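You operate a simulated robot arm through the tools that you are given. There is no shell and no other tool. Be economical: measure what you need, move in short steps, check, and stop when the job is done.

The job below is to be done with a simulated robot arm. You get a single attempt, and the scene is never put back.

TASK
Take the child lock off, spin the wet socks at 600 and wait till it ends.

It is judged by the outcome, as a careful person would: the job done as asked, and still so three seconds after it is handed in. It fails if anything else is knocked over, pushed out of place, dropped, spilled or broken.

THE ROBOT
A 6-joint arm with a two-finger parallel gripper, fixed in place. Base frame: the origin is at the foot of the arm, x ahead of it, y to its left, z up. Units: m, rad, N and s.
With the tool pointing down near the work surface it reaches from about 0.36 to 0.44 m from the base axis. Its first joint turns from -2.897 to 2.897 rad. Payload 3.91 kg.
The tool frame sits at the grasp point between the pads (the TCP): z along the fingers, y along the line on which they close. The tips reach 0.03 m beyond it. Largest opening 0.11 m; finger width 0.02, thickness 0.01; the body of the gripper, 0.048 by 0.112 m, starts 0.055 m behind the TCP.
Orientation is that of the tool frame in the base frame, as a unit quaternion [x, y, z, w]. With the fingers straight down and closing along the base's y, the tool's x points along the base's -x, its y along +y and its z along -z.

THE INTERFACE
- The arm moves only by the tool move_arm. Its argument "deltas" is a list that holds one entry, the list of rows, each a list of 6 numbers: the shift along the base's x, y, z in m, then the turn, a rotation vector about the base's x, y, z in rad. In form: [[[tx, ty, tz, ax, ay, az], ...]]. A call has 1 to 8 rows; each row is the pose to reach, as a shift and turn from the pose commanded when the call began. "jaw" is the finger opening in m, from 0 to 0.11, set as the call begins (left out, the last holds). Rows are played at 5 a second. More than 0.05 m and 0.15 rad between two rows, or a gripper value outside its range, and nothing of the call is played. A pose out of reach is approached as far as the arm can. The call stops where the force on the tool passes 50 N (or 10 N more than at its start, if that is more) or the arm is blocked; 0.2 s more then pass. Each finger travels about 0.045 m/s and halts on what it meets, pressing with about 40 N; the grip force reading is that of the motor and also rises with nothing between the fingers. The clock runs only during rows and for 0.2 s after the last one: add rows that repeat a pose to give the fingers time. It gives the time, the measured TCP pose, the force on the tool (base axes), the opening and the grip force at its end, in the units of the frame above (readings bear some noise).
- Cameras (640 x 400 px; columns grow to the right, rows downward): "scene" is fixed at [0.225, -0.6398, 1.2335]; the picture's right is [0.95, -0.33, 0.00], its down [-0.12, -0.35, -0.93] and it looks along [0.30, 0.88, -0.38] (base axes); focal length 309 px, centre (320, 200). "wrist" rides on the gripper at [0.071, 0.022, -0.107] in the tool frame; the picture's right is [-0.29, 0.96, 0.00], its down [-0.76, -0.23, -0.61] and it looks along [-0.58, -0.18, 0.79] (tool axes); focal length 243 px, centre (320, 200). There is no depth. A picture from a camera that has moved, and an enlarged one, comes with that camera's place and axes in the base frame and with its lens. The place of the scene camera against the robot may be out by one fixed shift of up to 0.018 m in any direction.
- snapshot(camera): a new picture of that camera. No time passes.
- raise_lower(by): slides the trunk up (or, below 0, down) by that many m; the arm rides with it, the base frame stays. It gives what a move gives, with no picture.
- close_up(camera, box): a new picture of the part [left, top, right, bottom] of that camera's present view, enlarged. No time passes.
- close_job(): hands the job in; it is judged then, once.

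Work in short steps. Places have to be worked out from the pictures, the camera data and where the tool is seen: move nearer, look again, correct. Check each grasp and each placing, and mend what went wrong. You have 120 turns and 68 pictures in all, those below and enlarged ones among them. Open the gripper and draw the arm clear of the work before you hand the job in, unless the task says otherwise; then end with one line.

The tools are called by a JSON object that holds its "fn" and its "kwargs". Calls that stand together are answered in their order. move_arm: Moves the arm, as the interface text tells. Its arguments: {"type":"object","properties":{"deltas":{"type":"array","items":{"type":"array","items":{"type":"array","items":{"type":"number"}}}},"jaw":{"type":"number"}},"required":["deltas"]} The other tools are called the same way: raise_lower (by) slides the trunk up or down; snapshot (camera) takes a picture; close_up (camera, box) takes an enlarged picture of a part of a camera's view; close_job () hands the job in.

At the start:

```text
time: 0.0
ee_pos: [0.265, 0.3873, 1.0291]
tcp_rot: [0.001, 1.0, 0.0, 0.001]
contact_force: [0.4, 0.2, 0.5]
width: 0.1102
finger_force: 0.0
trunk travel left (down, up): [-0.475, 0.115]
```

scene: 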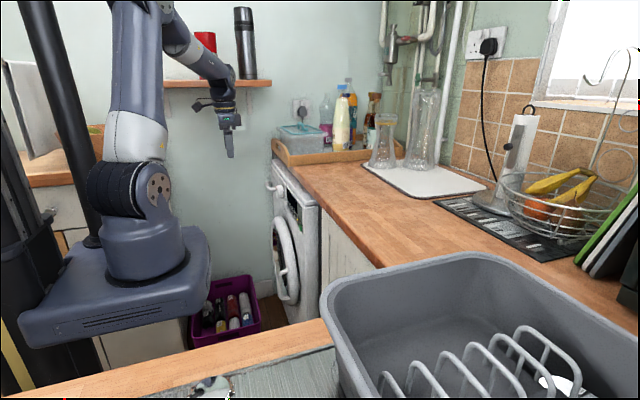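
wrist: 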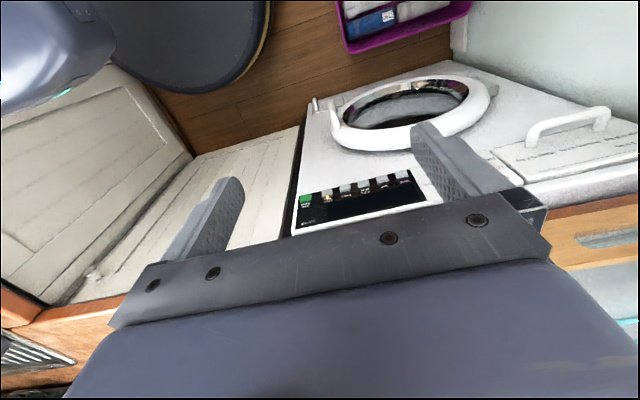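

The wrist view shows a washing machine with a dark control panel. I'll enlarge it in both views.

{"fn": "close_up", "kwargs": {"camera": "wrist", "box": [280, 150, 450, 250]}}

{"fn": "close_up", "kwargs": {"camera": "scene", "box": [250, 150, 350, 320]}}

```text
3.76 times, centred on (365, 200) of wrist
camera zoom: at [0.1939, 0.4108, 1.1358], right [0.29, 0.96, 0.0], down [0.76, -0.23, 0.61], along [0.58, -0.18, -0.79], focal length 913 px, centre (151, 200)
```

zoom: 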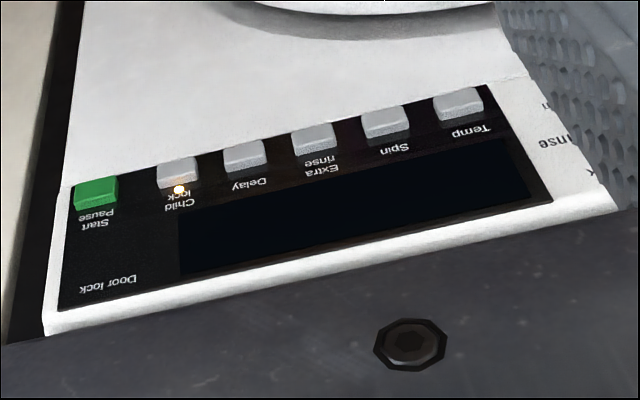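

```text
2.35 times, centred on (300, 235) of scene
camera zoom: at [0.225, -0.6398, 1.2335], right [0.95, -0.33, 0.0], down [-0.12, -0.35, -0.93], along [0.3, 0.88, -0.38], focal length 728 px, centre (367, 118)
```

zoom: 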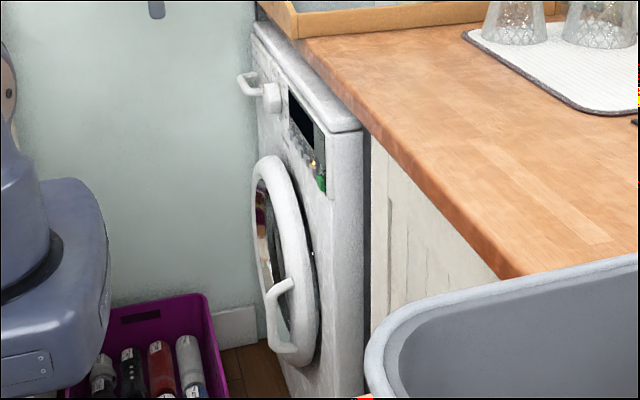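

Triangulating the two views puts the child-lock button near (0.467, 0.342, 0.748) on a vertical face, so I need a tool pointing along +x. I begin turning the tool toward horizontal in place.

{"fn": "move_arm", "kwargs": {"deltas": [[[0.0, 0, 0, 0, -0.14, 0], [0.0, 0, 0, 0, -0.28, 0], [0.0, 0, 0, 0, -0.42, 0], [0, 0, 0, 0, -0.56, 0], [0, 0, 0, 0, -0.7, 0]]], "jaw": 0}}

{"fn": "snapshot", "kwargs": {"camera": "wrist"}}

{"fn": "snapshot", "kwargs": {"camera": "scene"}}

```text
time: 1.2
ee_pos: [0.265, 0.3869, 1.0282]
tcp_rot: [0.0, 0.939, 0.0, 0.344]
contact_force: [-0.2, 0.2, 0.7]
width: 0.0033
finger_force: 0.1
trunk travel left (down, up): [-0.475, 0.115]
```

```text
63 pictures are left
camera wrist: at [0.1413, 0.4101, 1.0645], right [0.22, 0.96, 0.19], down [0.19, -0.23, 0.95], along [0.96, -0.18, -0.23], focal length 243 px, centre (320, 200)
```

wrist: 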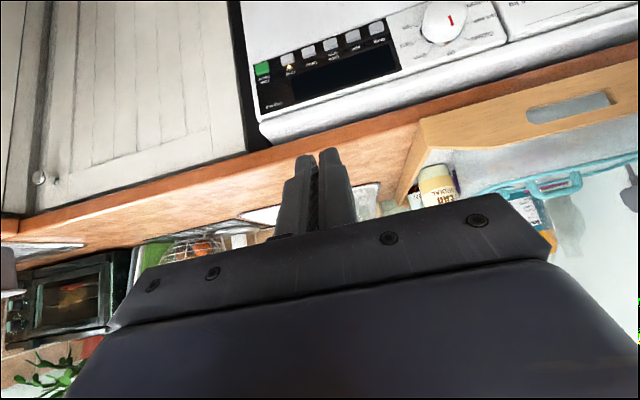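

```text
62 pictures are left
```

scene: 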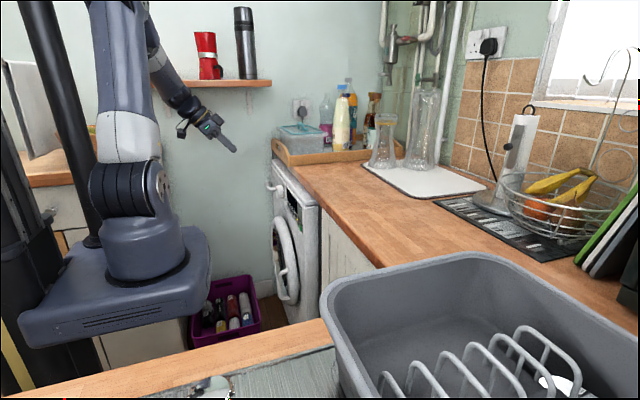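

A programme dial is now visible too; I enlarge the panel and dial.

{"fn": "close_up", "kwargs": {"camera": "wrist", "box": [390, 0, 520, 81]}}

{"fn": "close_up", "kwargs": {"camera": "wrist", "box": [245, 10, 405, 110]}}

```text
4.92 times, centred on (455, 40) of wrist
camera zoom: at [0.1413, 0.4101, 1.0645], right [0.22, 0.96, 0.19], down [0.19, -0.23, 0.95], along [0.96, -0.18, -0.23], focal length 1194 px, centre (-345, 985)
```

zoom: 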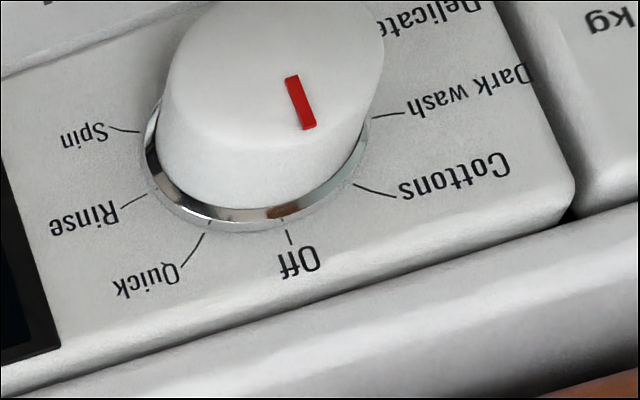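

```text
4.00 times, centred on (325, 60) of wrist
camera zoom: at [0.1413, 0.4101, 1.0645], right [0.22, 0.96, 0.19], down [0.19, -0.23, 0.95], along [0.96, -0.18, -0.23], focal length 970 px, centre (300, 760)
```

zoom: 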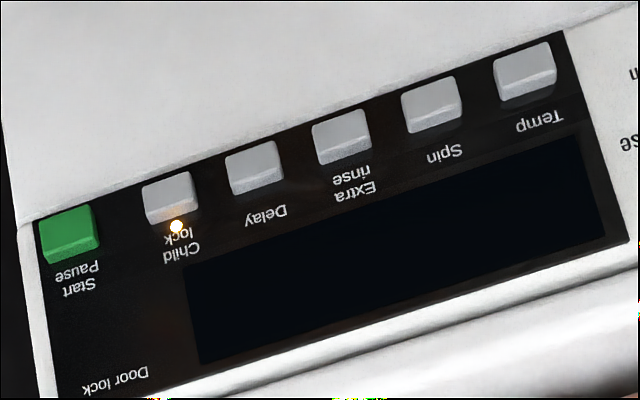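

The dial sits at Off (top), and going clockwise from the front it reads Quick, Rinse, Spin. The child-lock light is on. I continue turning to horizontal while lowering, staying well back from the machine.

{"fn": "move_arm", "kwargs": {"deltas": [[[0.0, -0.005, -0.035, 0, -0.125, 0], [0.0, -0.01, -0.07, 0, -0.25, 0], [0.0, -0.015, -0.105, 0, -0.375, 0], [0, -0.02, -0.14, 0, -0.5, 0], [0, -0.025, -0.175, 0, -0.625, 0], [0, -0.03, -0.21, 0, -0.75, 0], [0, -0.035, -0.245, 0, -0.868, 0], [0, -0.042, -0.28, 0, -0.868, 0]]]}}

{"fn": "snapshot", "kwargs": {"camera": "wrist"}}

{"fn": "snapshot", "kwargs": {"camera": "scene"}}

```text
time: 3.0
ee_pos: [0.2643, 0.373, 0.7537]
tcp_rot: [0.0, 0.708, -0.003, 0.707]
contact_force: [0.2, 1.1, 0.1]
width: 0.0001
finger_force: 37.0
out of reach, approached as far as the arm can: row 7, 8
trunk travel left (down, up): [-0.475, 0.115]
```

```text
59 pictures are left
camera wrist: at [0.1569, 0.3955, 0.6826], right [0.0, 0.96, 0.28], down [-0.61, -0.22, 0.76], along [0.79, -0.18, 0.58], focal length 243 px, centre (320, 200)
```

wrist: 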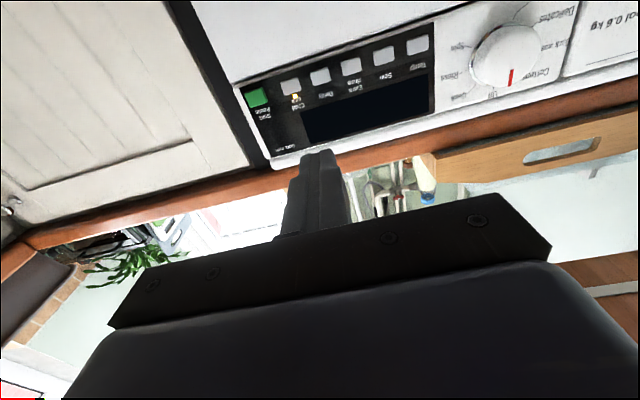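

```text
58 pictures are left
```

scene: 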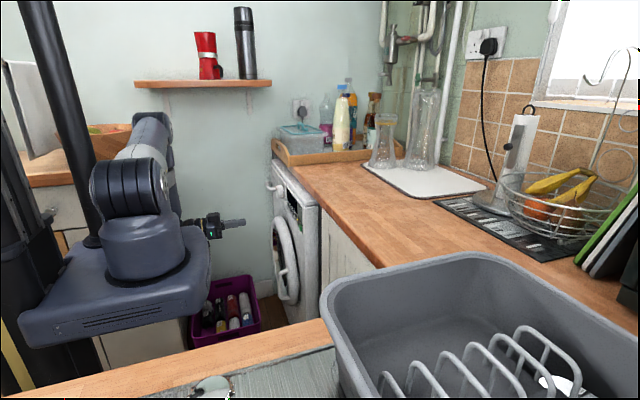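

The arm is horizontal at the panel's height and facing the machine. I enlarge the panel to locate buttons and dial accurately.

{"fn": "close_up", "kwargs": {"camera": "wrist", "box": [235, 20, 443, 150]}}

{"fn": "close_up", "kwargs": {"camera": "wrist", "box": [430, 0, 590, 100]}}

```text
3.08 times, centred on (339, 85) of wrist
camera zoom: at [0.1569, 0.3955, 0.6826], right [0.0, 0.96, 0.28], down [-0.61, -0.22, 0.76], along [0.79, -0.18, 0.58], focal length 746 px, centre (262, 554)
```

zoom: 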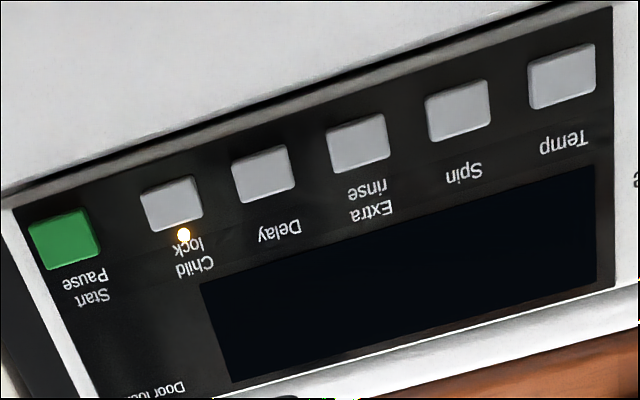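

```text
4.00 times, centred on (510, 50) of wrist
camera zoom: at [0.1569, 0.3955, 0.6826], right [0.0, 0.96, 0.28], down [-0.61, -0.22, 0.76], along [0.79, -0.18, 0.58], focal length 970 px, centre (-440, 800)
```

zoom: 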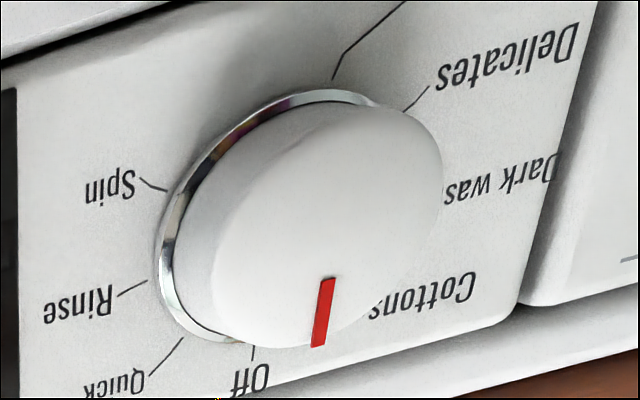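

Triangulated with the earlier view: child lock ≈ (0.4735, 0.339, 0.738), Start y≈0.292, Spin y≈0.451, all at z≈0.738. I move forward to a stand-off in front of child lock.

{"fn": "move_arm", "kwargs": {"deltas": [[[0.04, 0, -0.005, 0, 0, 0], [0.08, 0, -0.01, 0, 0, 0], [0.11, -0.003, -0.01, 0, 0, 0], [0.13, -0.006, -0.01, 0, 0, 0], [0.13, -0.006, -0.01, 0, 0, 0]]]}}

{"fn": "close_up", "kwargs": {"camera": "wrist", "box": [200, 0, 440, 150]}}

```text
time: 4.2
ee_pos: [0.3959, 0.3689, 0.7418]
tcp_rot: [0.0, 0.708, 0.0, 0.706]
contact_force: [-0.1, 0.1, 0.4]
width: 0.0
finger_force: 37.6
trunk travel left (down, up): [-0.475, 0.115]
```

```text
2.67 times, centred on (320, 75) of wrist
camera zoom: at [0.2882, 0.3908, 0.6716], right [0.0, 0.96, 0.29], down [-0.61, -0.23, 0.76], along [0.8, -0.18, 0.58], focal length 647 px, centre (320, 533)
```

zoom: 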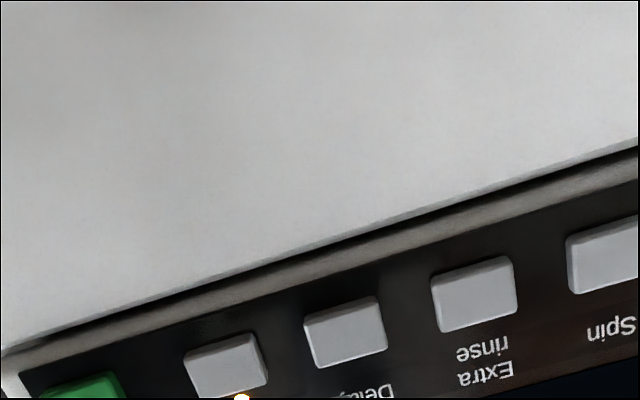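

The reading confirms child lock at (0.473, 0.3396, 0.7385). I align on it and come close to contact.

{"fn": "move_arm", "kwargs": {"deltas": [[[0, -0.015, -0.002, 0, 0, 0], [0, -0.0295, -0.0035, 0, 0, 0], [0.025, -0.0295, -0.0035, 0, 0, 0], [0.04, -0.0295, -0.0035, 0, 0, 0], [0.044, -0.0295, -0.0035, 0, 0, 0]]]}}

{"fn": "snapshot", "kwargs": {"camera": "wrist"}}

```text
time: 5.4
ee_pos: [0.4405, 0.3371, 0.7385]
tcp_rot: [-0.001, 0.709, -0.003, 0.706]
contact_force: [-1.1, 0.5, 1.1]
width: 0.0
finger_force: 37.4
out of reach, approached as far as the arm can: row 2, 3
trunk travel left (down, up): [-0.475, 0.115]
```

```text
54 pictures are left
camera wrist: at [0.3327, 0.3606, 0.6677], right [0.0, 0.96, 0.29], down [-0.61, -0.23, 0.76], along [0.8, -0.18, 0.58], focal length 243 px, centre (320, 200)
```

wrist: 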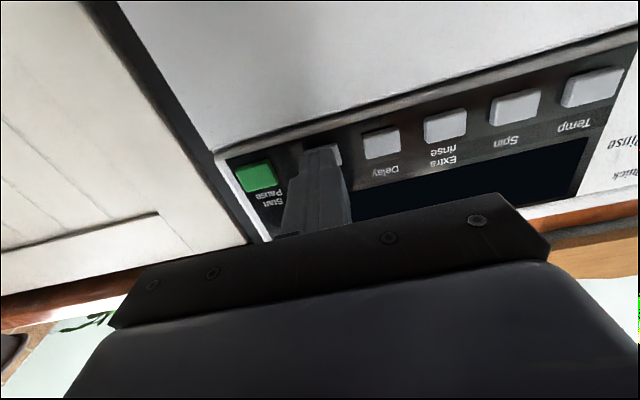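

The fingertip is right at the child-lock button. I press in a few millimetres, in small rows, and hold.

{"fn": "move_arm", "kwargs": {"deltas": [[[0.002, 0.001, 0, 0, 0, 0], [0.004, 0.001, 0, 0, 0, 0], [0.006, 0.001, 0, 0, 0, 0], [0.006, 0.001, 0, 0, 0, 0]]]}}

```text
time: 6.4
ee_pos: [0.4451, 0.3373, 0.7397]
tcp_rot: [0.0, 0.708, -0.001, 0.706]
contact_force: [-14.9, 1.0, -8.5]
width: 0.0
finger_force: 37.3
trunk travel left (down, up): [-0.475, 0.115]
```

It is in contact with ~15 N. I hold about 1.6 s and then look, as the lock likely needs a long press.

{"fn": "move_arm", "kwargs": {"deltas": [[[0.001, 0, 0, 0, 0, 0], [0.001, 0, 0, 0, 0, 0], [0.001, 0, 0, 0, 0, 0], [0.001, 0, 0, 0, 0, 0], [0.001, 0, 0, 0, 0, 0], [0.001, 0, 0, 0, 0, 0], [0.001, 0, 0, 0, 0, 0], [0.001, 0, 0, 0, 0, 0]]]}}

{"fn": "snapshot", "kwargs": {"camera": "wrist"}}

{"fn": "close_up", "kwargs": {"camera": "scene", "box": [265, 170, 335, 230]}}

```text
time: 8.2
ee_pos: [0.4464, 0.3376, 0.7398]
tcp_rot: [0.0, 0.707, 0.0, 0.707]
contact_force: [-17.7, 0.6, -4.5]
width: 0.0
finger_force: 37.8
trunk travel left (down, up): [-0.475, 0.115]
```

```text
53 pictures are left
camera wrist: at [0.3382, 0.3606, 0.6691], right [0.0, 0.96, 0.29], down [-0.61, -0.23, 0.76], along [0.8, -0.18, 0.58], focal length 243 px, centre (320, 200)
```

wrist: 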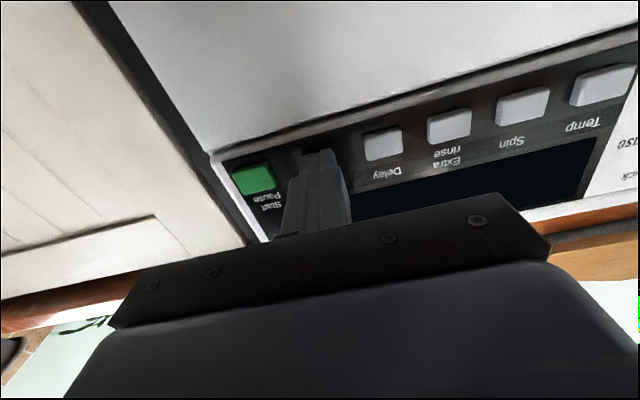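

```text
6.67 times, centred on (300, 200) of scene
camera zoom: at [0.225, -0.6398, 1.2335], right [0.95, -0.33, 0.0], down [-0.12, -0.35, -0.93], along [0.3, 0.88, -0.38], focal length 2062 px, centre (453, 200)
```

zoom: 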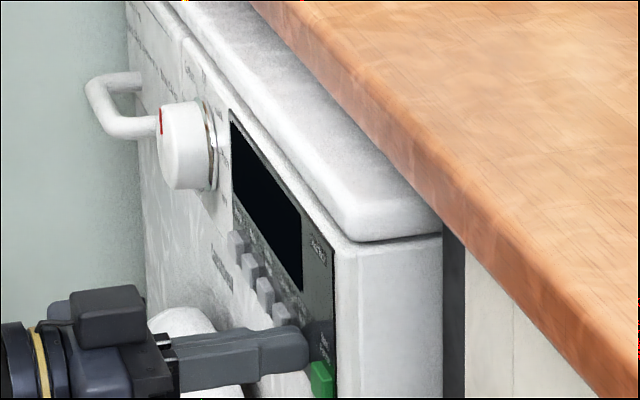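

The button looks pushed in. I hold about 1.8 s more.

{"fn": "move_arm", "kwargs": {"deltas": [[[0, 0, 0, 0, 0, 0], [0, 0, 0, 0, 0, 0], [0, 0, 0, 0, 0, 0], [0, 0, 0, 0, 0, 0], [0, 0, 0, 0, 0, 0], [0, 0, 0, 0, 0, 0], [0, 0, 0, 0, 0, 0], [0, 0, 0, 0, 0, 0]]]}}

{"fn": "move_arm", "kwargs": {"deltas": [[[-0.02, 0, 0, 0, 0, 0], [-0.05, 0, 0, 0, 0, 0], [-0.09, 0.02, 0, 0, 0, 0], [-0.12, 0.04, 0, 0, 0, 0]]]}}

{"fn": "snapshot", "kwargs": {"camera": "wrist"}}

```text
time: 10.0
ee_pos: [0.446, 0.3382, 0.7406]
tcp_rot: [0.0, 0.707, 0.0, 0.707]
contact_force: [-17.5, 2.7, -1.5]
width: 0.0
finger_force: 37.5
trunk travel left (down, up): [-0.475, 0.115]
```

```text
time: 11.0
ee_pos: [0.3245, 0.38, 0.7409]
tcp_rot: [0.001, 0.708, -0.001, 0.707]
contact_force: [-0.5, -0.5, 0.7]
width: 0.0001
finger_force: 37.7
out of reach, approached as far as the arm can: row 1, 2, 3
trunk travel left (down, up): [-0.475, 0.115]
```

```text
51 pictures are left
camera wrist: at [0.2165, 0.4029, 0.6705], right [0.0, 0.96, 0.29], down [-0.61, -0.23, 0.76], along [0.8, -0.18, 0.58], focal length 243 px, centre (320, 200)
```

wrist: 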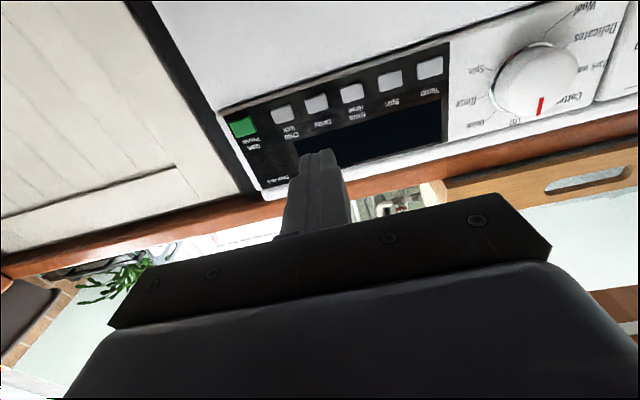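

The child-lock light appears to be off. Next I move across toward the dial and check both with enlarged views.

{"fn": "close_up", "kwargs": {"camera": "wrist", "box": [215, 40, 455, 190]}}

{"fn": "move_arm", "kwargs": {"deltas": [[[0, 0.04, 0.0, 0, 0, 0], [0, 0.08, 0.0, 0, 0, 0], [0, 0.12, 0.0, 0, 0, 0], [0, 0.16, 0, 0, 0, 0], [0, 0.185, 0, 0, 0, 0]]]}}

{"fn": "snapshot", "kwargs": {"camera": "wrist"}}

```text
2.67 times, centred on (335, 115) of wrist
camera zoom: at [0.2165, 0.4029, 0.6705], right [0.0, 0.96, 0.29], down [-0.61, -0.23, 0.76], along [0.8, -0.18, 0.58], focal length 647 px, centre (280, 427)
```

zoom: 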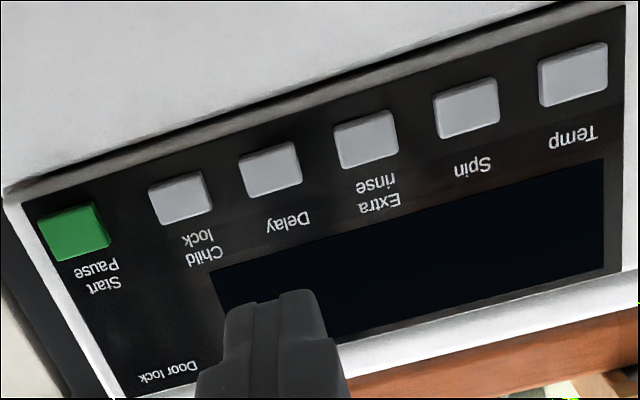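

```text
time: 12.2
ee_pos: [0.3253, 0.5617, 0.739]
tcp_rot: [0.0, 0.708, 0.0, 0.706]
contact_force: [0.3, 0.5, -0.1]
width: 0.0002
finger_force: 37.6
trunk travel left (down, up): [-0.475, 0.115]
```

```text
49 pictures are left
camera wrist: at [0.2177, 0.5856, 0.6686], right [0.0, 0.96, 0.29], down [-0.61, -0.23, 0.76], along [0.8, -0.18, 0.58], focal length 243 px, centre (320, 200)
```

wrist: 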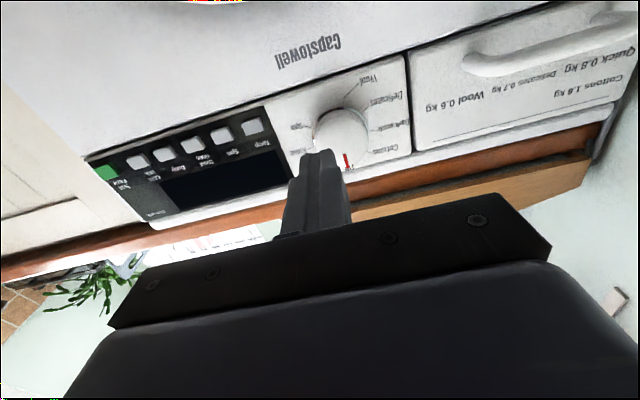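

The child-lock light is off. I enlarge the dial from here.

{"fn": "close_up", "kwargs": {"camera": "wrist", "box": [270, 60, 430, 160]}}

{"fn": "close_up", "kwargs": {"camera": "scene", "box": [265, 165, 313, 195]}}

```text
4.00 times, centred on (350, 110) of wrist
camera zoom: at [0.2177, 0.5856, 0.6686], right [0.0, 0.96, 0.29], down [-0.61, -0.23, 0.76], along [0.8, -0.18, 0.58], focal length 970 px, centre (200, 560)
```

zoom: 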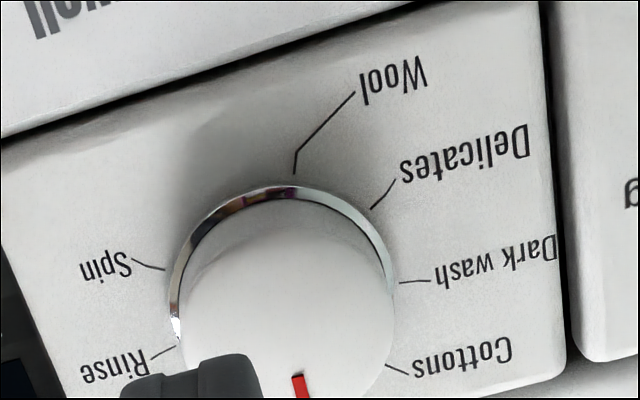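

```text
13.33 times, centred on (289, 180) of scene
camera zoom: at [0.225, -0.6398, 1.2335], right [0.95, -0.33, 0.0], down [-0.12, -0.35, -0.93], along [0.3, 0.88, -0.38], focal length 4123 px, centre (733, 467)
```

zoom: 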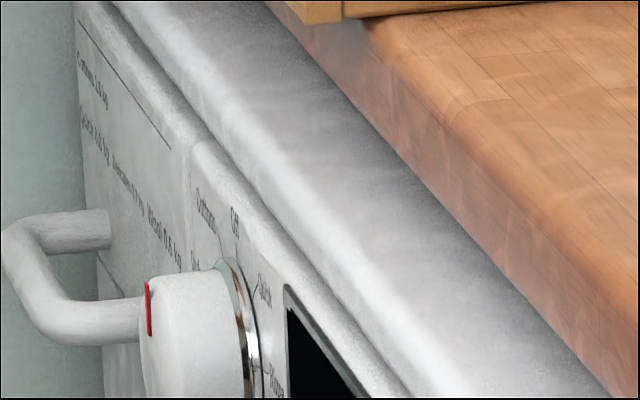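

Combining the views, the dial axis is at y≈0.5765, z≈0.7725, its face at x≈0.45, and labels are spaced 40°, so Spin is 120° clockwise from Off. I centre on the axis, pre-roll −60° and open the jaws, still standing off.

{"fn": "move_arm", "kwargs": {"deltas": [[[0, 0.007, 0.015, -0.14, 0, 0], [0, 0.0148, 0.0335, -0.28, 0, 0], [0, 0.0148, 0.0335, -0.42, 0, 0], [0, 0.0148, 0.0335, -0.56, 0, 0], [0, 0.0148, 0.0335, -0.7, 0, 0], [0, 0.0148, 0.0335, -0.84, 0, 0], [0, 0.0148, 0.0335, -0.98, 0, 0], [0, 0.0148, 0.0335, -1.047, 0, 0]]], "jaw": 0.085}}

{"fn": "snapshot", "kwargs": {"camera": "wrist"}}

{"fn": "snapshot", "kwargs": {"camera": "scene"}}

```text
time: 14.0
ee_pos: [0.3265, 0.5768, 0.7725]
tcp_rot: [-0.354, 0.613, -0.355, 0.611]
contact_force: [0.0, -1.1, 0.3]
width: 0.0849
finger_force: 0.0
trunk travel left (down, up): [-0.475, 0.115]
```

```text
46 pictures are left
camera wrist: at [0.2188, 0.5278, 0.7187], right [0.0, 0.73, -0.69], down [-0.61, 0.55, 0.58], along [0.8, 0.41, 0.44], focal length 243 px, centre (320, 200)
```

wrist: 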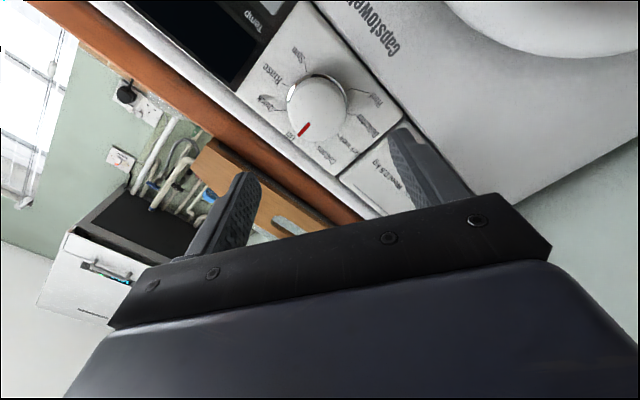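

```text
45 pictures are left
```

scene: 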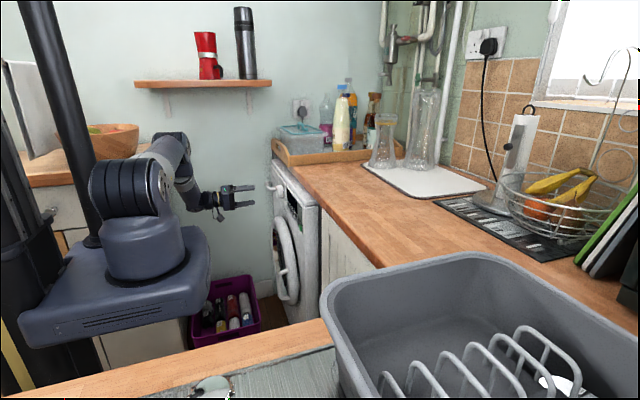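

The pose was reached. I verify the dial centre and size from this view.

{"fn": "close_up", "kwargs": {"camera": "wrist", "box": [248, 50, 392, 140]}}

```text
4.44 times, centred on (320, 95) of wrist
camera zoom: at [0.2188, 0.5278, 0.7187], right [0.0, 0.73, -0.69], down [-0.61, 0.55, 0.58], along [0.8, 0.41, 0.44], focal length 1078 px, centre (320, 667)
```

zoom: 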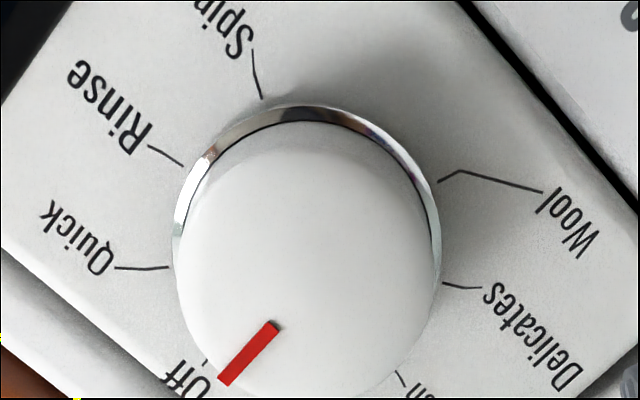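

Centre confirmed near (0.575, 0.7725) with diameter ≈0.055. I advance so the open fingers straddle the dial, then close.

{"fn": "move_arm", "kwargs": {"deltas": [[[0.04, -0.001, 0, 0, 0, 0], [0.08, -0.0015, 0, 0, 0, 0], [0.1, -0.0015, 0, 0, 0, 0], [0.11, -0.0015, 0, 0, 0, 0], [0.11, -0.0015, 0, 0, 0, 0]]]}}

{"fn": "snapshot", "kwargs": {"camera": "wrist"}}

```text
time: 15.2
ee_pos: [0.4374, 0.5747, 0.7726]
tcp_rot: [-0.353, 0.613, -0.354, 0.611]
contact_force: [0.8, 0.3, 0.1]
width: 0.085
finger_force: 0.0
trunk travel left (down, up): [-0.475, 0.115]
```

```text
43 pictures are left
camera wrist: at [0.3293, 0.5261, 0.7183], right [0.0, 0.73, -0.68], down [-0.61, 0.54, 0.58], along [0.8, 0.41, 0.44], focal length 243 px, centre (320, 200)
```

wrist: 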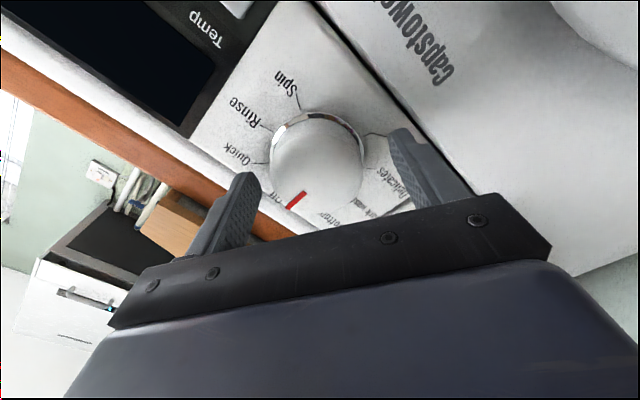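

The dial is centred between the fingertips. I close on it.

{"fn": "move_arm", "kwargs": {"deltas": [[[0, 0, 0, 0, 0, 0], [0, 0, 0, 0, 0, 0], [0, 0, 0, 0, 0, 0], [0, 0, 0, 0, 0, 0]]], "jaw": 0.04}}

{"fn": "snapshot", "kwargs": {"camera": "wrist"}}

```text
time: 16.2
ee_pos: [0.4372, 0.5743, 0.7746]
tcp_rot: [-0.351, 0.613, -0.354, 0.613]
contact_force: [1.6, -2.4, 14.5]
width: 0.0551
finger_force: 45.3
trunk travel left (down, up): [-0.475, 0.115]
```

```text
42 pictures are left
camera wrist: at [0.3294, 0.5259, 0.7202], right [0.0, 0.73, -0.68], down [-0.61, 0.54, 0.58], along [0.8, 0.41, 0.45], focal length 243 px, centre (320, 200)
```

wrist: 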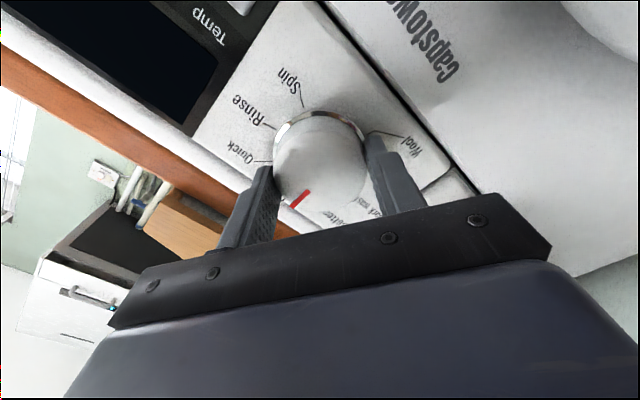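

The dial is held (width 0.055). I ease z by +2 mm to relieve the side load and turn clockwise (+x), first half.

{"fn": "move_arm", "kwargs": {"deltas": [[[0, 0, 0.003, 0.0, 0, 0], [0, 0, 0.003, 0.14, 0, 0], [0, 0, 0.003, 0.28, 0, 0], [0, 0, 0.003, 0.42, 0, 0], [0, 0, 0.003, 0.56, 0, 0], [0, 0, 0.003, 0.7, 0, 0]]]}}

{"fn": "snapshot", "kwargs": {"camera": "wrist"}}

```text
time: 17.6
ee_pos: [0.437, 0.5744, 0.7744]
tcp_rot: [-0.121, 0.698, -0.12, 0.696]
contact_force: [-4.2, -2.3, -0.1]
width: 0.0548
finger_force: 45.1
trunk travel left (down, up): [-0.475, 0.115]
```

```text
41 pictures are left
camera wrist: at [0.3291, 0.5726, 0.701], right [0.0, 1.0, -0.05], down [-0.6, 0.04, 0.8], along [0.8, 0.03, 0.6], focal length 243 px, centre (320, 200)
```

wrist: 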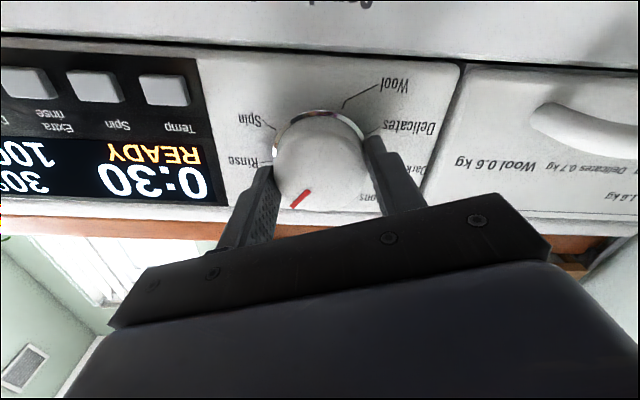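

The dial turns with the gripper and the display woke up (READY 0:30, Quick). I continue the remaining turn.

{"fn": "move_arm", "kwargs": {"deltas": [[[0, 0, 0, 0.14, 0, 0], [0, 0, 0, 0.28, 0, 0], [0, 0, 0, 0.42, 0, 0], [0, 0, 0, 0.56, 0, 0], [0, 0, 0, 0.7, 0, 0], [0, 0, 0, 0.84, 0, 0], [0, 0, 0, 0.98, 0, 0], [0, 0, 0, 1.12, 0, 0]]]}}

{"fn": "move_arm", "kwargs": {"deltas": [[[0, 0, 0, 0.14, 0, 0], [0, 0, 0, 0.275, 0, 0], [0, 0, 0, 0.275, 0, 0]]]}}

{"fn": "snapshot", "kwargs": {"camera": "wrist"}}

```text
time: 19.4
ee_pos: [0.4406, 0.5848, 0.7675]
tcp_rot: [0.268, 0.659, 0.259, 0.654]
contact_force: [-6.7, -24.5, -25.8]
width: 0.058
finger_force: 18.3
out of reach, approached as far as the arm can: row 8
trunk travel left (down, up): [-0.475, 0.115]
```

```text
time: 20.2
ee_pos: [0.4451, 0.6204, 0.7733]
tcp_rot: [0.34, 0.619, 0.342, 0.62]
contact_force: [-14.3, -1.2, 13.2]
width: 0.035
finger_force: 0.0
out of reach, approached as far as the arm can: row 1, 2, 3
trunk travel left (down, up): [-0.475, 0.115]
```

```text
40 pictures are left
camera wrist: at [0.3382, 0.6933, 0.7523], right [-0.01, 0.27, 0.96], down [-0.61, -0.77, 0.21], along [0.8, -0.58, 0.17], focal length 243 px, centre (320, 200)
```

wrist: 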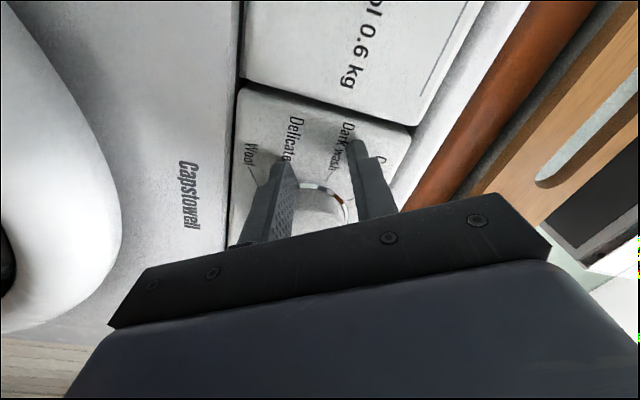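

That roll went out of reach and the fingers slipped off the dial sideways. I retract straight back from the panel before anything else.

{"fn": "move_arm", "kwargs": {"deltas": [[[-0.03, 0, 0, -0.1, 0, 0], [-0.07, 0, 0, -0.24, 0, 0], [-0.1, 0, 0, -0.38, 0, 0], [-0.12, 0, 0, -0.52, 0, 0], [-0.12, 0, 0, -0.66, 0, 0], [-0.12, -0.01, 0, -0.8, 0, 0], [-0.12, -0.02, 0, -0.93, 0, 0], [-0.12, -0.02, 0, -1.047, 0, 0]]]}}

{"fn": "snapshot", "kwargs": {"camera": "wrist"}}

{"fn": "snapshot", "kwargs": {"camera": "scene"}}

```text
time: 22.0
ee_pos: [0.3282, 0.5993, 0.7673]
tcp_rot: [0.0, 0.708, -0.001, 0.706]
contact_force: [0.4, -0.9, -0.3]
width: 0.0402
finger_force: 0.1
trunk travel left (down, up): [-0.475, 0.115]
```

```text
39 pictures are left
camera wrist: at [0.2212, 0.6223, 0.6961], right [0.0, 0.96, 0.29], down [-0.61, -0.23, 0.76], along [0.8, -0.18, 0.58], focal length 243 px, centre (320, 200)
```

wrist: 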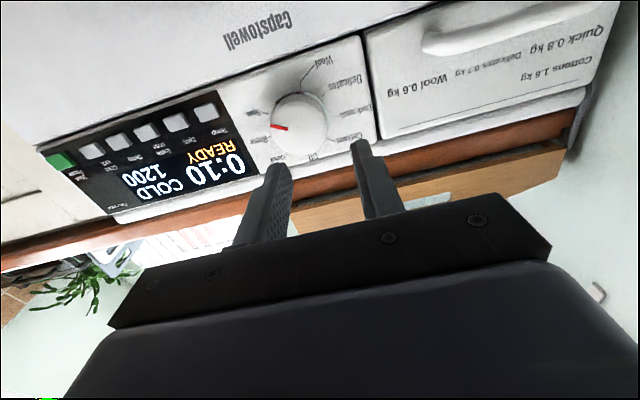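

```text
38 pictures are left
```

scene: 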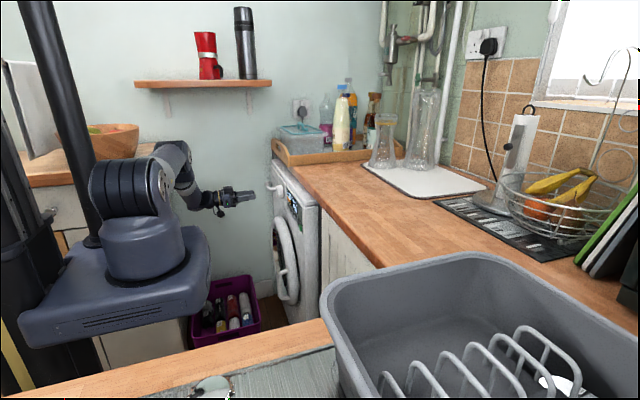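

No harm done: the dial is now near Rinse (0:10, COLD, 1200). I enlarge to see the exact pointer.

{"fn": "close_up", "kwargs": {"camera": "wrist", "box": [230, 60, 390, 160]}}

```text
4.00 times, centred on (310, 110) of wrist
camera zoom: at [0.2212, 0.6223, 0.6961], right [0.0, 0.96, 0.29], down [-0.61, -0.23, 0.76], along [0.8, -0.18, 0.58], focal length 970 px, centre (360, 560)
```

zoom: 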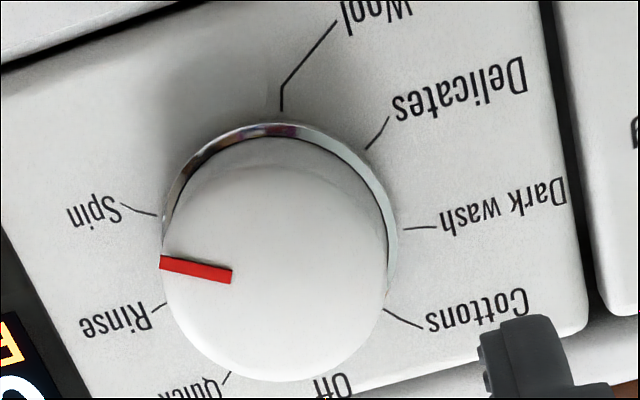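

Allowing for parallax, the pointer works out at roughly 111–118° from Off, so it may already be on Spin. I look at the display in detail.

{"fn": "close_up", "kwargs": {"camera": "wrist", "box": [40, 90, 264, 230]}}

{"fn": "move_arm", "kwargs": {"deltas": [[[0, -0.04, -0.005, 0, 0, 0], [0, -0.08, -0.01, 0, 0, 0], [0, -0.12, -0.015, 0, 0, 0], [0, -0.15, -0.029, 0, 0, 0]]], "jaw": 0}}

{"fn": "snapshot", "kwargs": {"camera": "wrist"}}

```text
2.86 times, centred on (152, 160) of wrist
camera zoom: at [0.2212, 0.6223, 0.6961], right [0.0, 0.96, 0.29], down [-0.61, -0.23, 0.76], along [0.8, -0.18, 0.58], focal length 693 px, centre (800, 314)
```

zoom: 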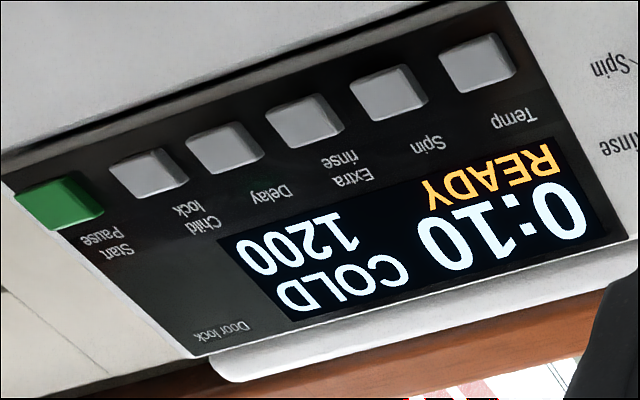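

```text
time: 23.0
ee_pos: [0.3314, 0.4472, 0.7391]
tcp_rot: [0.0, 0.708, 0.001, 0.706]
contact_force: [-0.6, -0.5, -0.4]
width: 0.0
finger_force: 37.5
trunk travel left (down, up): [-0.475, 0.115]
```

```text
35 pictures are left
camera wrist: at [0.2237, 0.4706, 0.668], right [0.0, 0.96, 0.29], down [-0.61, -0.23, 0.76], along [0.8, -0.18, 0.58], focal length 243 px, centre (320, 200)
```

wrist: 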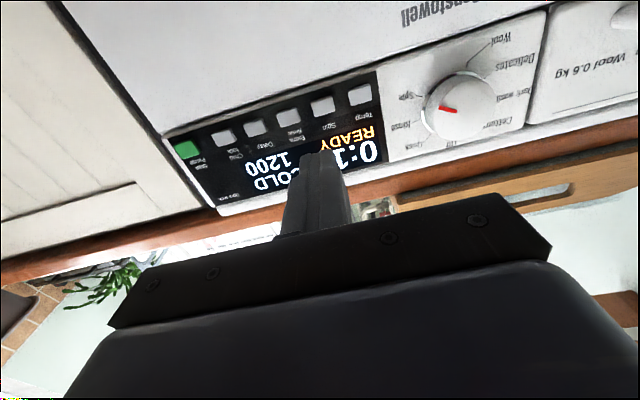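

I check the dial pointer from this different angle.

{"fn": "close_up", "kwargs": {"camera": "wrist", "box": [380, 30, 540, 155]}}

```text
3.20 times, centred on (460, 92) of wrist
camera zoom: at [0.2237, 0.4706, 0.668], right [0.0, 0.96, 0.29], down [-0.61, -0.23, 0.76], along [0.8, -0.18, 0.58], focal length 776 px, centre (-128, 544)
```

zoom: 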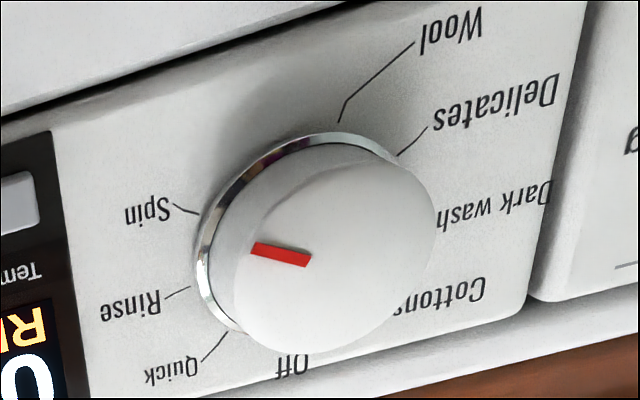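

The pointer direction computes to 120° from this view too, so it is on Spin (speed 1200). I now press the Spin button once at (0.473, 0.451, 0.738) and back off.

{"fn": "move_arm", "kwargs": {"deltas": [[[0.04, 0.0038, -0.001, 0, 0, 0], [0.08, 0.0038, -0.001, 0, 0, 0], [0.108, 0.0038, -0.001, 0, 0, 0], [0.112, 0.0038, -0.001, 0, 0, 0], [0.116, 0.0038, -0.001, 0, 0, 0], [0.116, 0.0038, -0.001, 0, 0, 0], [0.1, 0.0038, -0.001, 0, 0, 0], [0.06, 0.0038, -0.001, 0, 0, 0]]]}}

{"fn": "snapshot", "kwargs": {"camera": "wrist"}}

```text
time: 24.8
ee_pos: [0.3877, 0.4527, 0.7389]
tcp_rot: [0.001, 0.709, 0.001, 0.705]
contact_force: [0.5, 0.0, 0.1]
width: 0.0001
finger_force: 38.0
trunk travel left (down, up): [-0.475, 0.115]
```

```text
33 pictures are left
camera wrist: at [0.2798, 0.4761, 0.6675], right [0.0, 0.96, 0.29], down [-0.61, -0.23, 0.76], along [0.8, -0.18, 0.58], focal length 243 px, centre (320, 200)
```

wrist: 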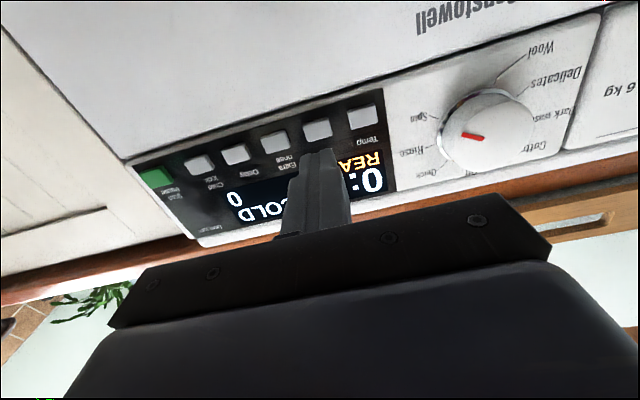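

One press registered; I check the speed now shown.

{"fn": "close_up", "kwargs": {"camera": "wrist", "box": [180, 130, 400, 250]}}

```text
2.91 times, centred on (290, 190) of wrist
camera zoom: at [0.2798, 0.4761, 0.6675], right [0.0, 0.96, 0.29], down [-0.61, -0.23, 0.76], along [0.8, -0.18, 0.58], focal length 706 px, centre (407, 229)
```

zoom: 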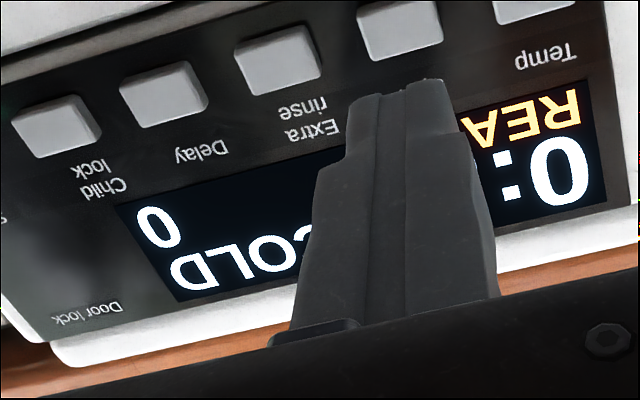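

The speed now reads 0, so 1200 wraps to 0. I press again once.

{"fn": "move_arm", "kwargs": {"deltas": [[[0.03, -0.001, -0.0005, 0, 0, 0], [0.052, -0.001, -0.0005, 0, 0, 0], [0.056, -0.001, -0.0005, 0, 0, 0], [0.06, -0.001, -0.0005, 0, 0, 0], [0.06, -0.001, -0.0005, 0, 0, 0], [0.044, -0.001, -0.0005, 0, 0, 0], [0.0, -0.001, -0.0005, 0, 0, 0]]]}}

{"fn": "close_up", "kwargs": {"camera": "wrist", "box": [180, 130, 400, 250]}}

```text
time: 26.4
ee_pos: [0.3916, 0.4487, 0.7402]
tcp_rot: [0.0, 0.708, 0.001, 0.706]
contact_force: [-0.1, -0.3, -1.1]
width: 0.0
finger_force: 37.4
trunk travel left (down, up): [-0.475, 0.115]
```

```text
2.91 times, centred on (290, 190) of wrist
camera zoom: at [0.2839, 0.4718, 0.6689], right [0.0, 0.96, 0.29], down [-0.61, -0.23, 0.76], along [0.8, -0.18, 0.58], focal length 706 px, centre (407, 229)
```

zoom: 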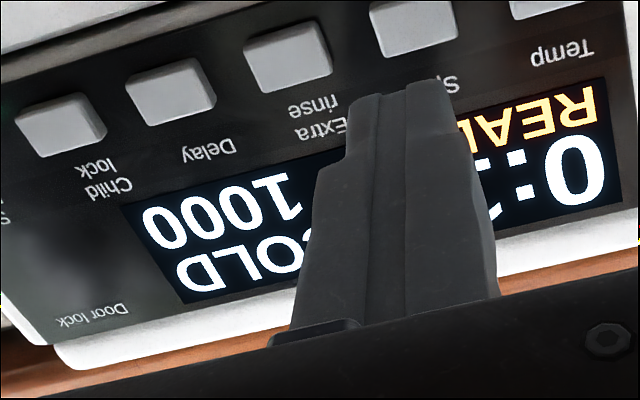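

It now shows 1000. Press again and watch.

{"fn": "move_arm", "kwargs": {"deltas": [[[0.03, 0.001, -0.001, 0, 0, 0], [0.05, 0.001, -0.001, 0, 0, 0], [0.056, 0.001, -0.001, 0, 0, 0], [0.056, 0.001, -0.001, 0, 0, 0], [0.04, 0.001, -0.001, 0, 0, 0], [0.0, 0.001, -0.001, 0, 0, 0]]]}}

{"fn": "close_up", "kwargs": {"camera": "wrist", "box": [180, 130, 400, 250]}}

```text
time: 27.8
ee_pos: [0.3888, 0.4521, 0.7372]
tcp_rot: [0.0, 0.708, 0.001, 0.706]
contact_force: [0.6, 0.9, -0.3]
width: 0.0
finger_force: 38.0
trunk travel left (down, up): [-0.475, 0.115]
```

```text
2.91 times, centred on (290, 190) of wrist
camera zoom: at [0.2804, 0.4742, 0.6669], right [0.0, 0.96, 0.29], down [-0.61, -0.23, 0.76], along [0.8, -0.18, 0.58], focal length 706 px, centre (407, 229)
```

zoom: 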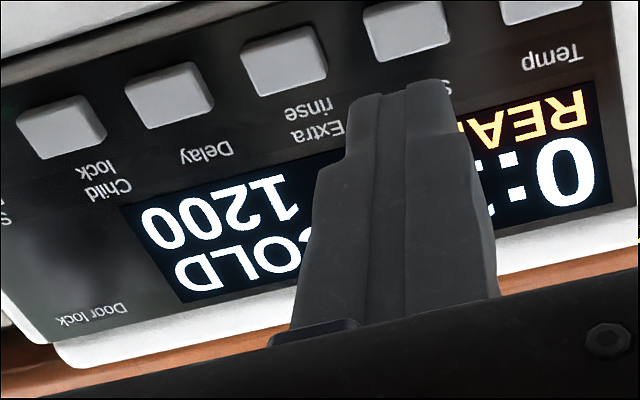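

It advances 1000→1200→0; the second press apparently counted several times. I use the short press again and keep counting.

{"fn": "move_arm", "kwargs": {"deltas": [[[0.03, 0, 0.0, 0, 0, 0], [0.05, 0, 0.0, 0, 0, 0], [0.058, 0, 0.0, 0, 0, 0], [0.04, 0, 0.0, 0, 0, 0], [0.0, 0, 0.0, 0, 0, 0]]]}}

{"fn": "close_up", "kwargs": {"camera": "wrist", "box": [180, 130, 400, 250]}}

```text
time: 29.0
ee_pos: [0.3903, 0.4563, 0.7348]
tcp_rot: [0.001, 0.708, 0.0, 0.706]
contact_force: [0.2, -0.4, -0.4]
width: 0.0001
finger_force: 38.0
trunk travel left (down, up): [-0.475, 0.115]
```

```text
2.91 times, centred on (290, 190) of wrist
camera zoom: at [0.2816, 0.4795, 0.6641], right [0.0, 0.96, 0.29], down [-0.61, -0.23, 0.76], along [0.8, -0.18, 0.58], focal length 706 px, centre (407, 229)
```

zoom: 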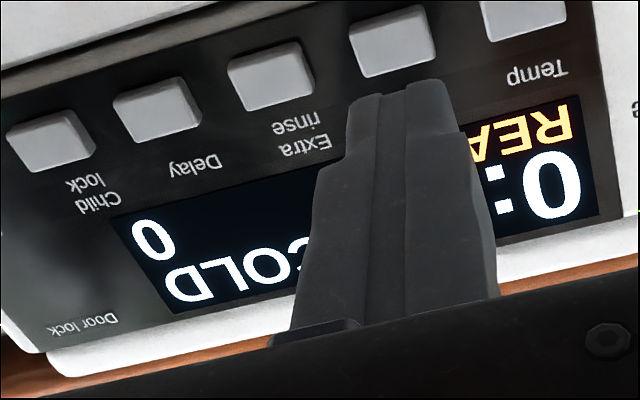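

It shows 0, a single step. I correct a few millimetres of drift and give one more short press.

{"fn": "move_arm", "kwargs": {"deltas": [[[0.03, -0.005, 0.003, 0, 0, 0], [0.05, -0.005, 0.003, 0, 0, 0], [0.058, -0.005, 0.003, 0, 0, 0], [0.04, -0.005, 0.003, 0, 0, 0], [0.0, -0.005, 0.003, 0, 0, 0]]]}}

{"fn": "close_up", "kwargs": {"camera": "wrist", "box": [180, 130, 400, 250]}}

```text
time: 30.2
ee_pos: [0.3893, 0.4467, 0.7398]
tcp_rot: [0.001, 0.708, 0.0, 0.706]
contact_force: [0.4, 0.4, -0.5]
width: 0.0002
finger_force: 37.4
trunk travel left (down, up): [-0.475, 0.115]
```

```text
2.91 times, centred on (290, 190) of wrist
camera zoom: at [0.2814, 0.4691, 0.6682], right [0.0, 0.96, 0.29], down [-0.61, -0.23, 0.76], along [0.8, -0.18, 0.58], focal length 706 px, centre (407, 229)
```

zoom: 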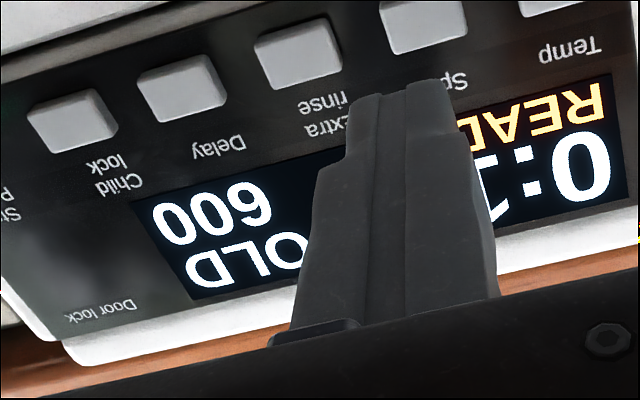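

The speed reads 600. For Start (y≈0.292), a straight tool is near the reach limit, so I yaw the tool −0.35 rad while moving over at a stand-off.

{"fn": "move_arm", "kwargs": {"deltas": [[[-0.02, -0.02, 0, 0, 0, -0.09], [-0.03, -0.05, 0, 0, 0, -0.18], [-0.03, -0.08, 0, 0, 0, -0.27], [-0.03, -0.11, 0, 0, 0, -0.35], [-0.02, -0.13, 0, 0, 0, -0.35], [-0.01, -0.137, -0.001, 0, 0, -0.35]]]}}

{"fn": "snapshot", "kwargs": {"camera": "wrist"}}

```text
time: 31.6
ee_pos: [0.3773, 0.3112, 0.7372]
tcp_rot: [0.124, 0.697, -0.123, 0.695]
contact_force: [-0.3, 0.2, -0.7]
width: 0.0
finger_force: 37.5
trunk travel left (down, up): [-0.475, 0.115]
```

```text
27 pictures are left
camera wrist: at [0.283, 0.3699, 0.6669], right [0.33, 0.9, 0.29], down [-0.65, -0.01, 0.76], along [0.69, -0.44, 0.58], focal length 243 px, centre (320, 200)
```

wrist: 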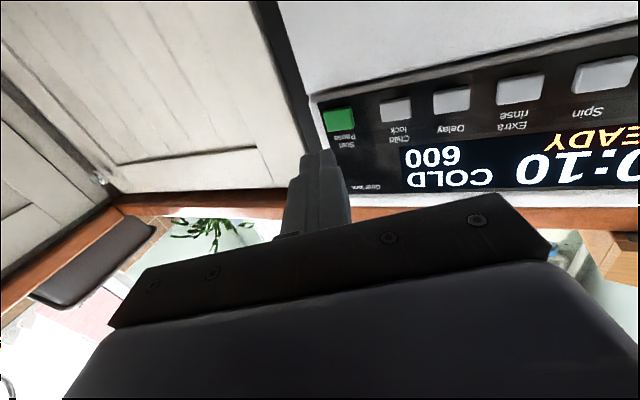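

Display confirms READY, 600. Start measures at y≈0.293–0.295, z≈0.739; I press it with the yawed tip and back off.

{"fn": "move_arm", "kwargs": {"deltas": [[[0.02, -0.012, 0.001, 0, 0, 0], [0.045, -0.0125, 0.001, 0, 0, 0], [0.06, -0.0125, 0.001, 0, 0, 0], [0.066, -0.0125, 0.001, 0, 0, 0], [0.07, -0.0125, 0.001, 0, 0, 0], [0.07, -0.0125, 0.001, 0, 0, 0], [0.04, -0.0125, 0.001, 0, 0, 0], [0.0, -0.0, 0.001, 0, 0, 0]]]}}

{"fn": "snapshot", "kwargs": {"camera": "wrist"}}

```text
time: 33.4
ee_pos: [0.3773, 0.3136, 0.7371]
tcp_rot: [0.125, 0.697, -0.123, 0.695]
contact_force: [-0.4, -1.1, -0.2]
width: 0.0
finger_force: 37.8
trunk travel left (down, up): [-0.475, 0.115]
```

```text
26 pictures are left
camera wrist: at [0.2833, 0.372, 0.6659], right [0.33, 0.9, 0.29], down [-0.65, -0.01, 0.76], along [0.69, -0.44, 0.58], focal length 243 px, centre (320, 200)
```

wrist: 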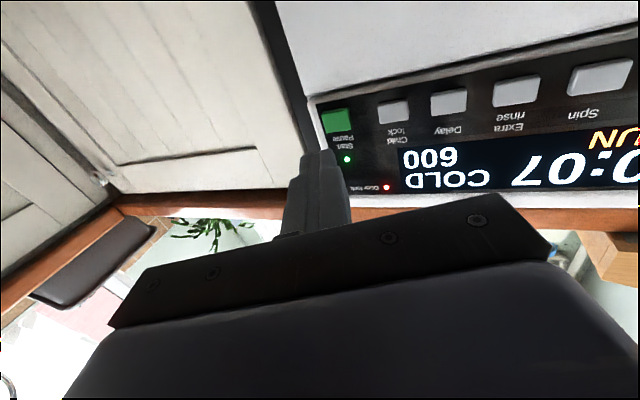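

The cycle is running (RUN, 0:07, door lock lit). I draw back a little, open the gripper and wait while watching the display.

{"fn": "move_arm", "kwargs": {"deltas": [[[-0.02, 0.03, 0, 0, 0, 0.09], [-0.04, 0.07, 0, 0, 0, 0.18], [-0.06, 0.1, 0, 0, 0, 0.27], [-0.08, 0.13, 0, 0, 0, 0.35], [-0.08, 0.13, 0, 0, 0, 0.35], [-0.08, 0.13, 0, 0, 0, 0.35], [-0.08, 0.13, 0, 0, 0, 0.35], [-0.08, 0.13, 0, 0, 0, 0.35]]], "jaw": 0.1}}

{"fn": "snapshot", "kwargs": {"camera": "wrist"}}

```text
time: 35.2
ee_pos: [0.2978, 0.441, 0.7362]
tcp_rot: [0.001, 0.709, 0.0, 0.706]
contact_force: [0.3, 0.0, 0.3]
width: 0.1
finger_force: 0.0
trunk travel left (down, up): [-0.475, 0.115]
```

```text
25 pictures are left
camera wrist: at [0.1901, 0.4646, 0.6653], right [0.0, 0.96, 0.29], down [-0.61, -0.23, 0.76], along [0.8, -0.18, 0.58], focal length 243 px, centre (320, 200)
```

wrist: 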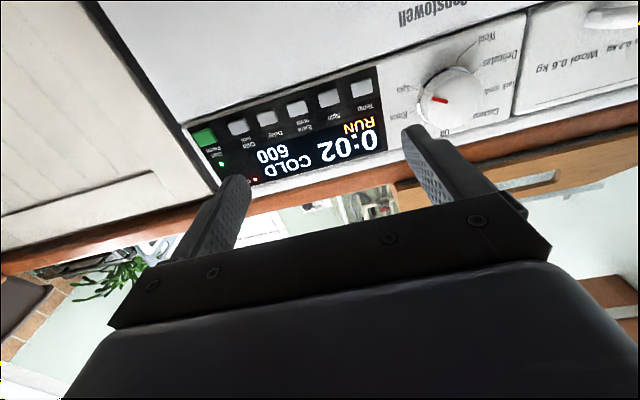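

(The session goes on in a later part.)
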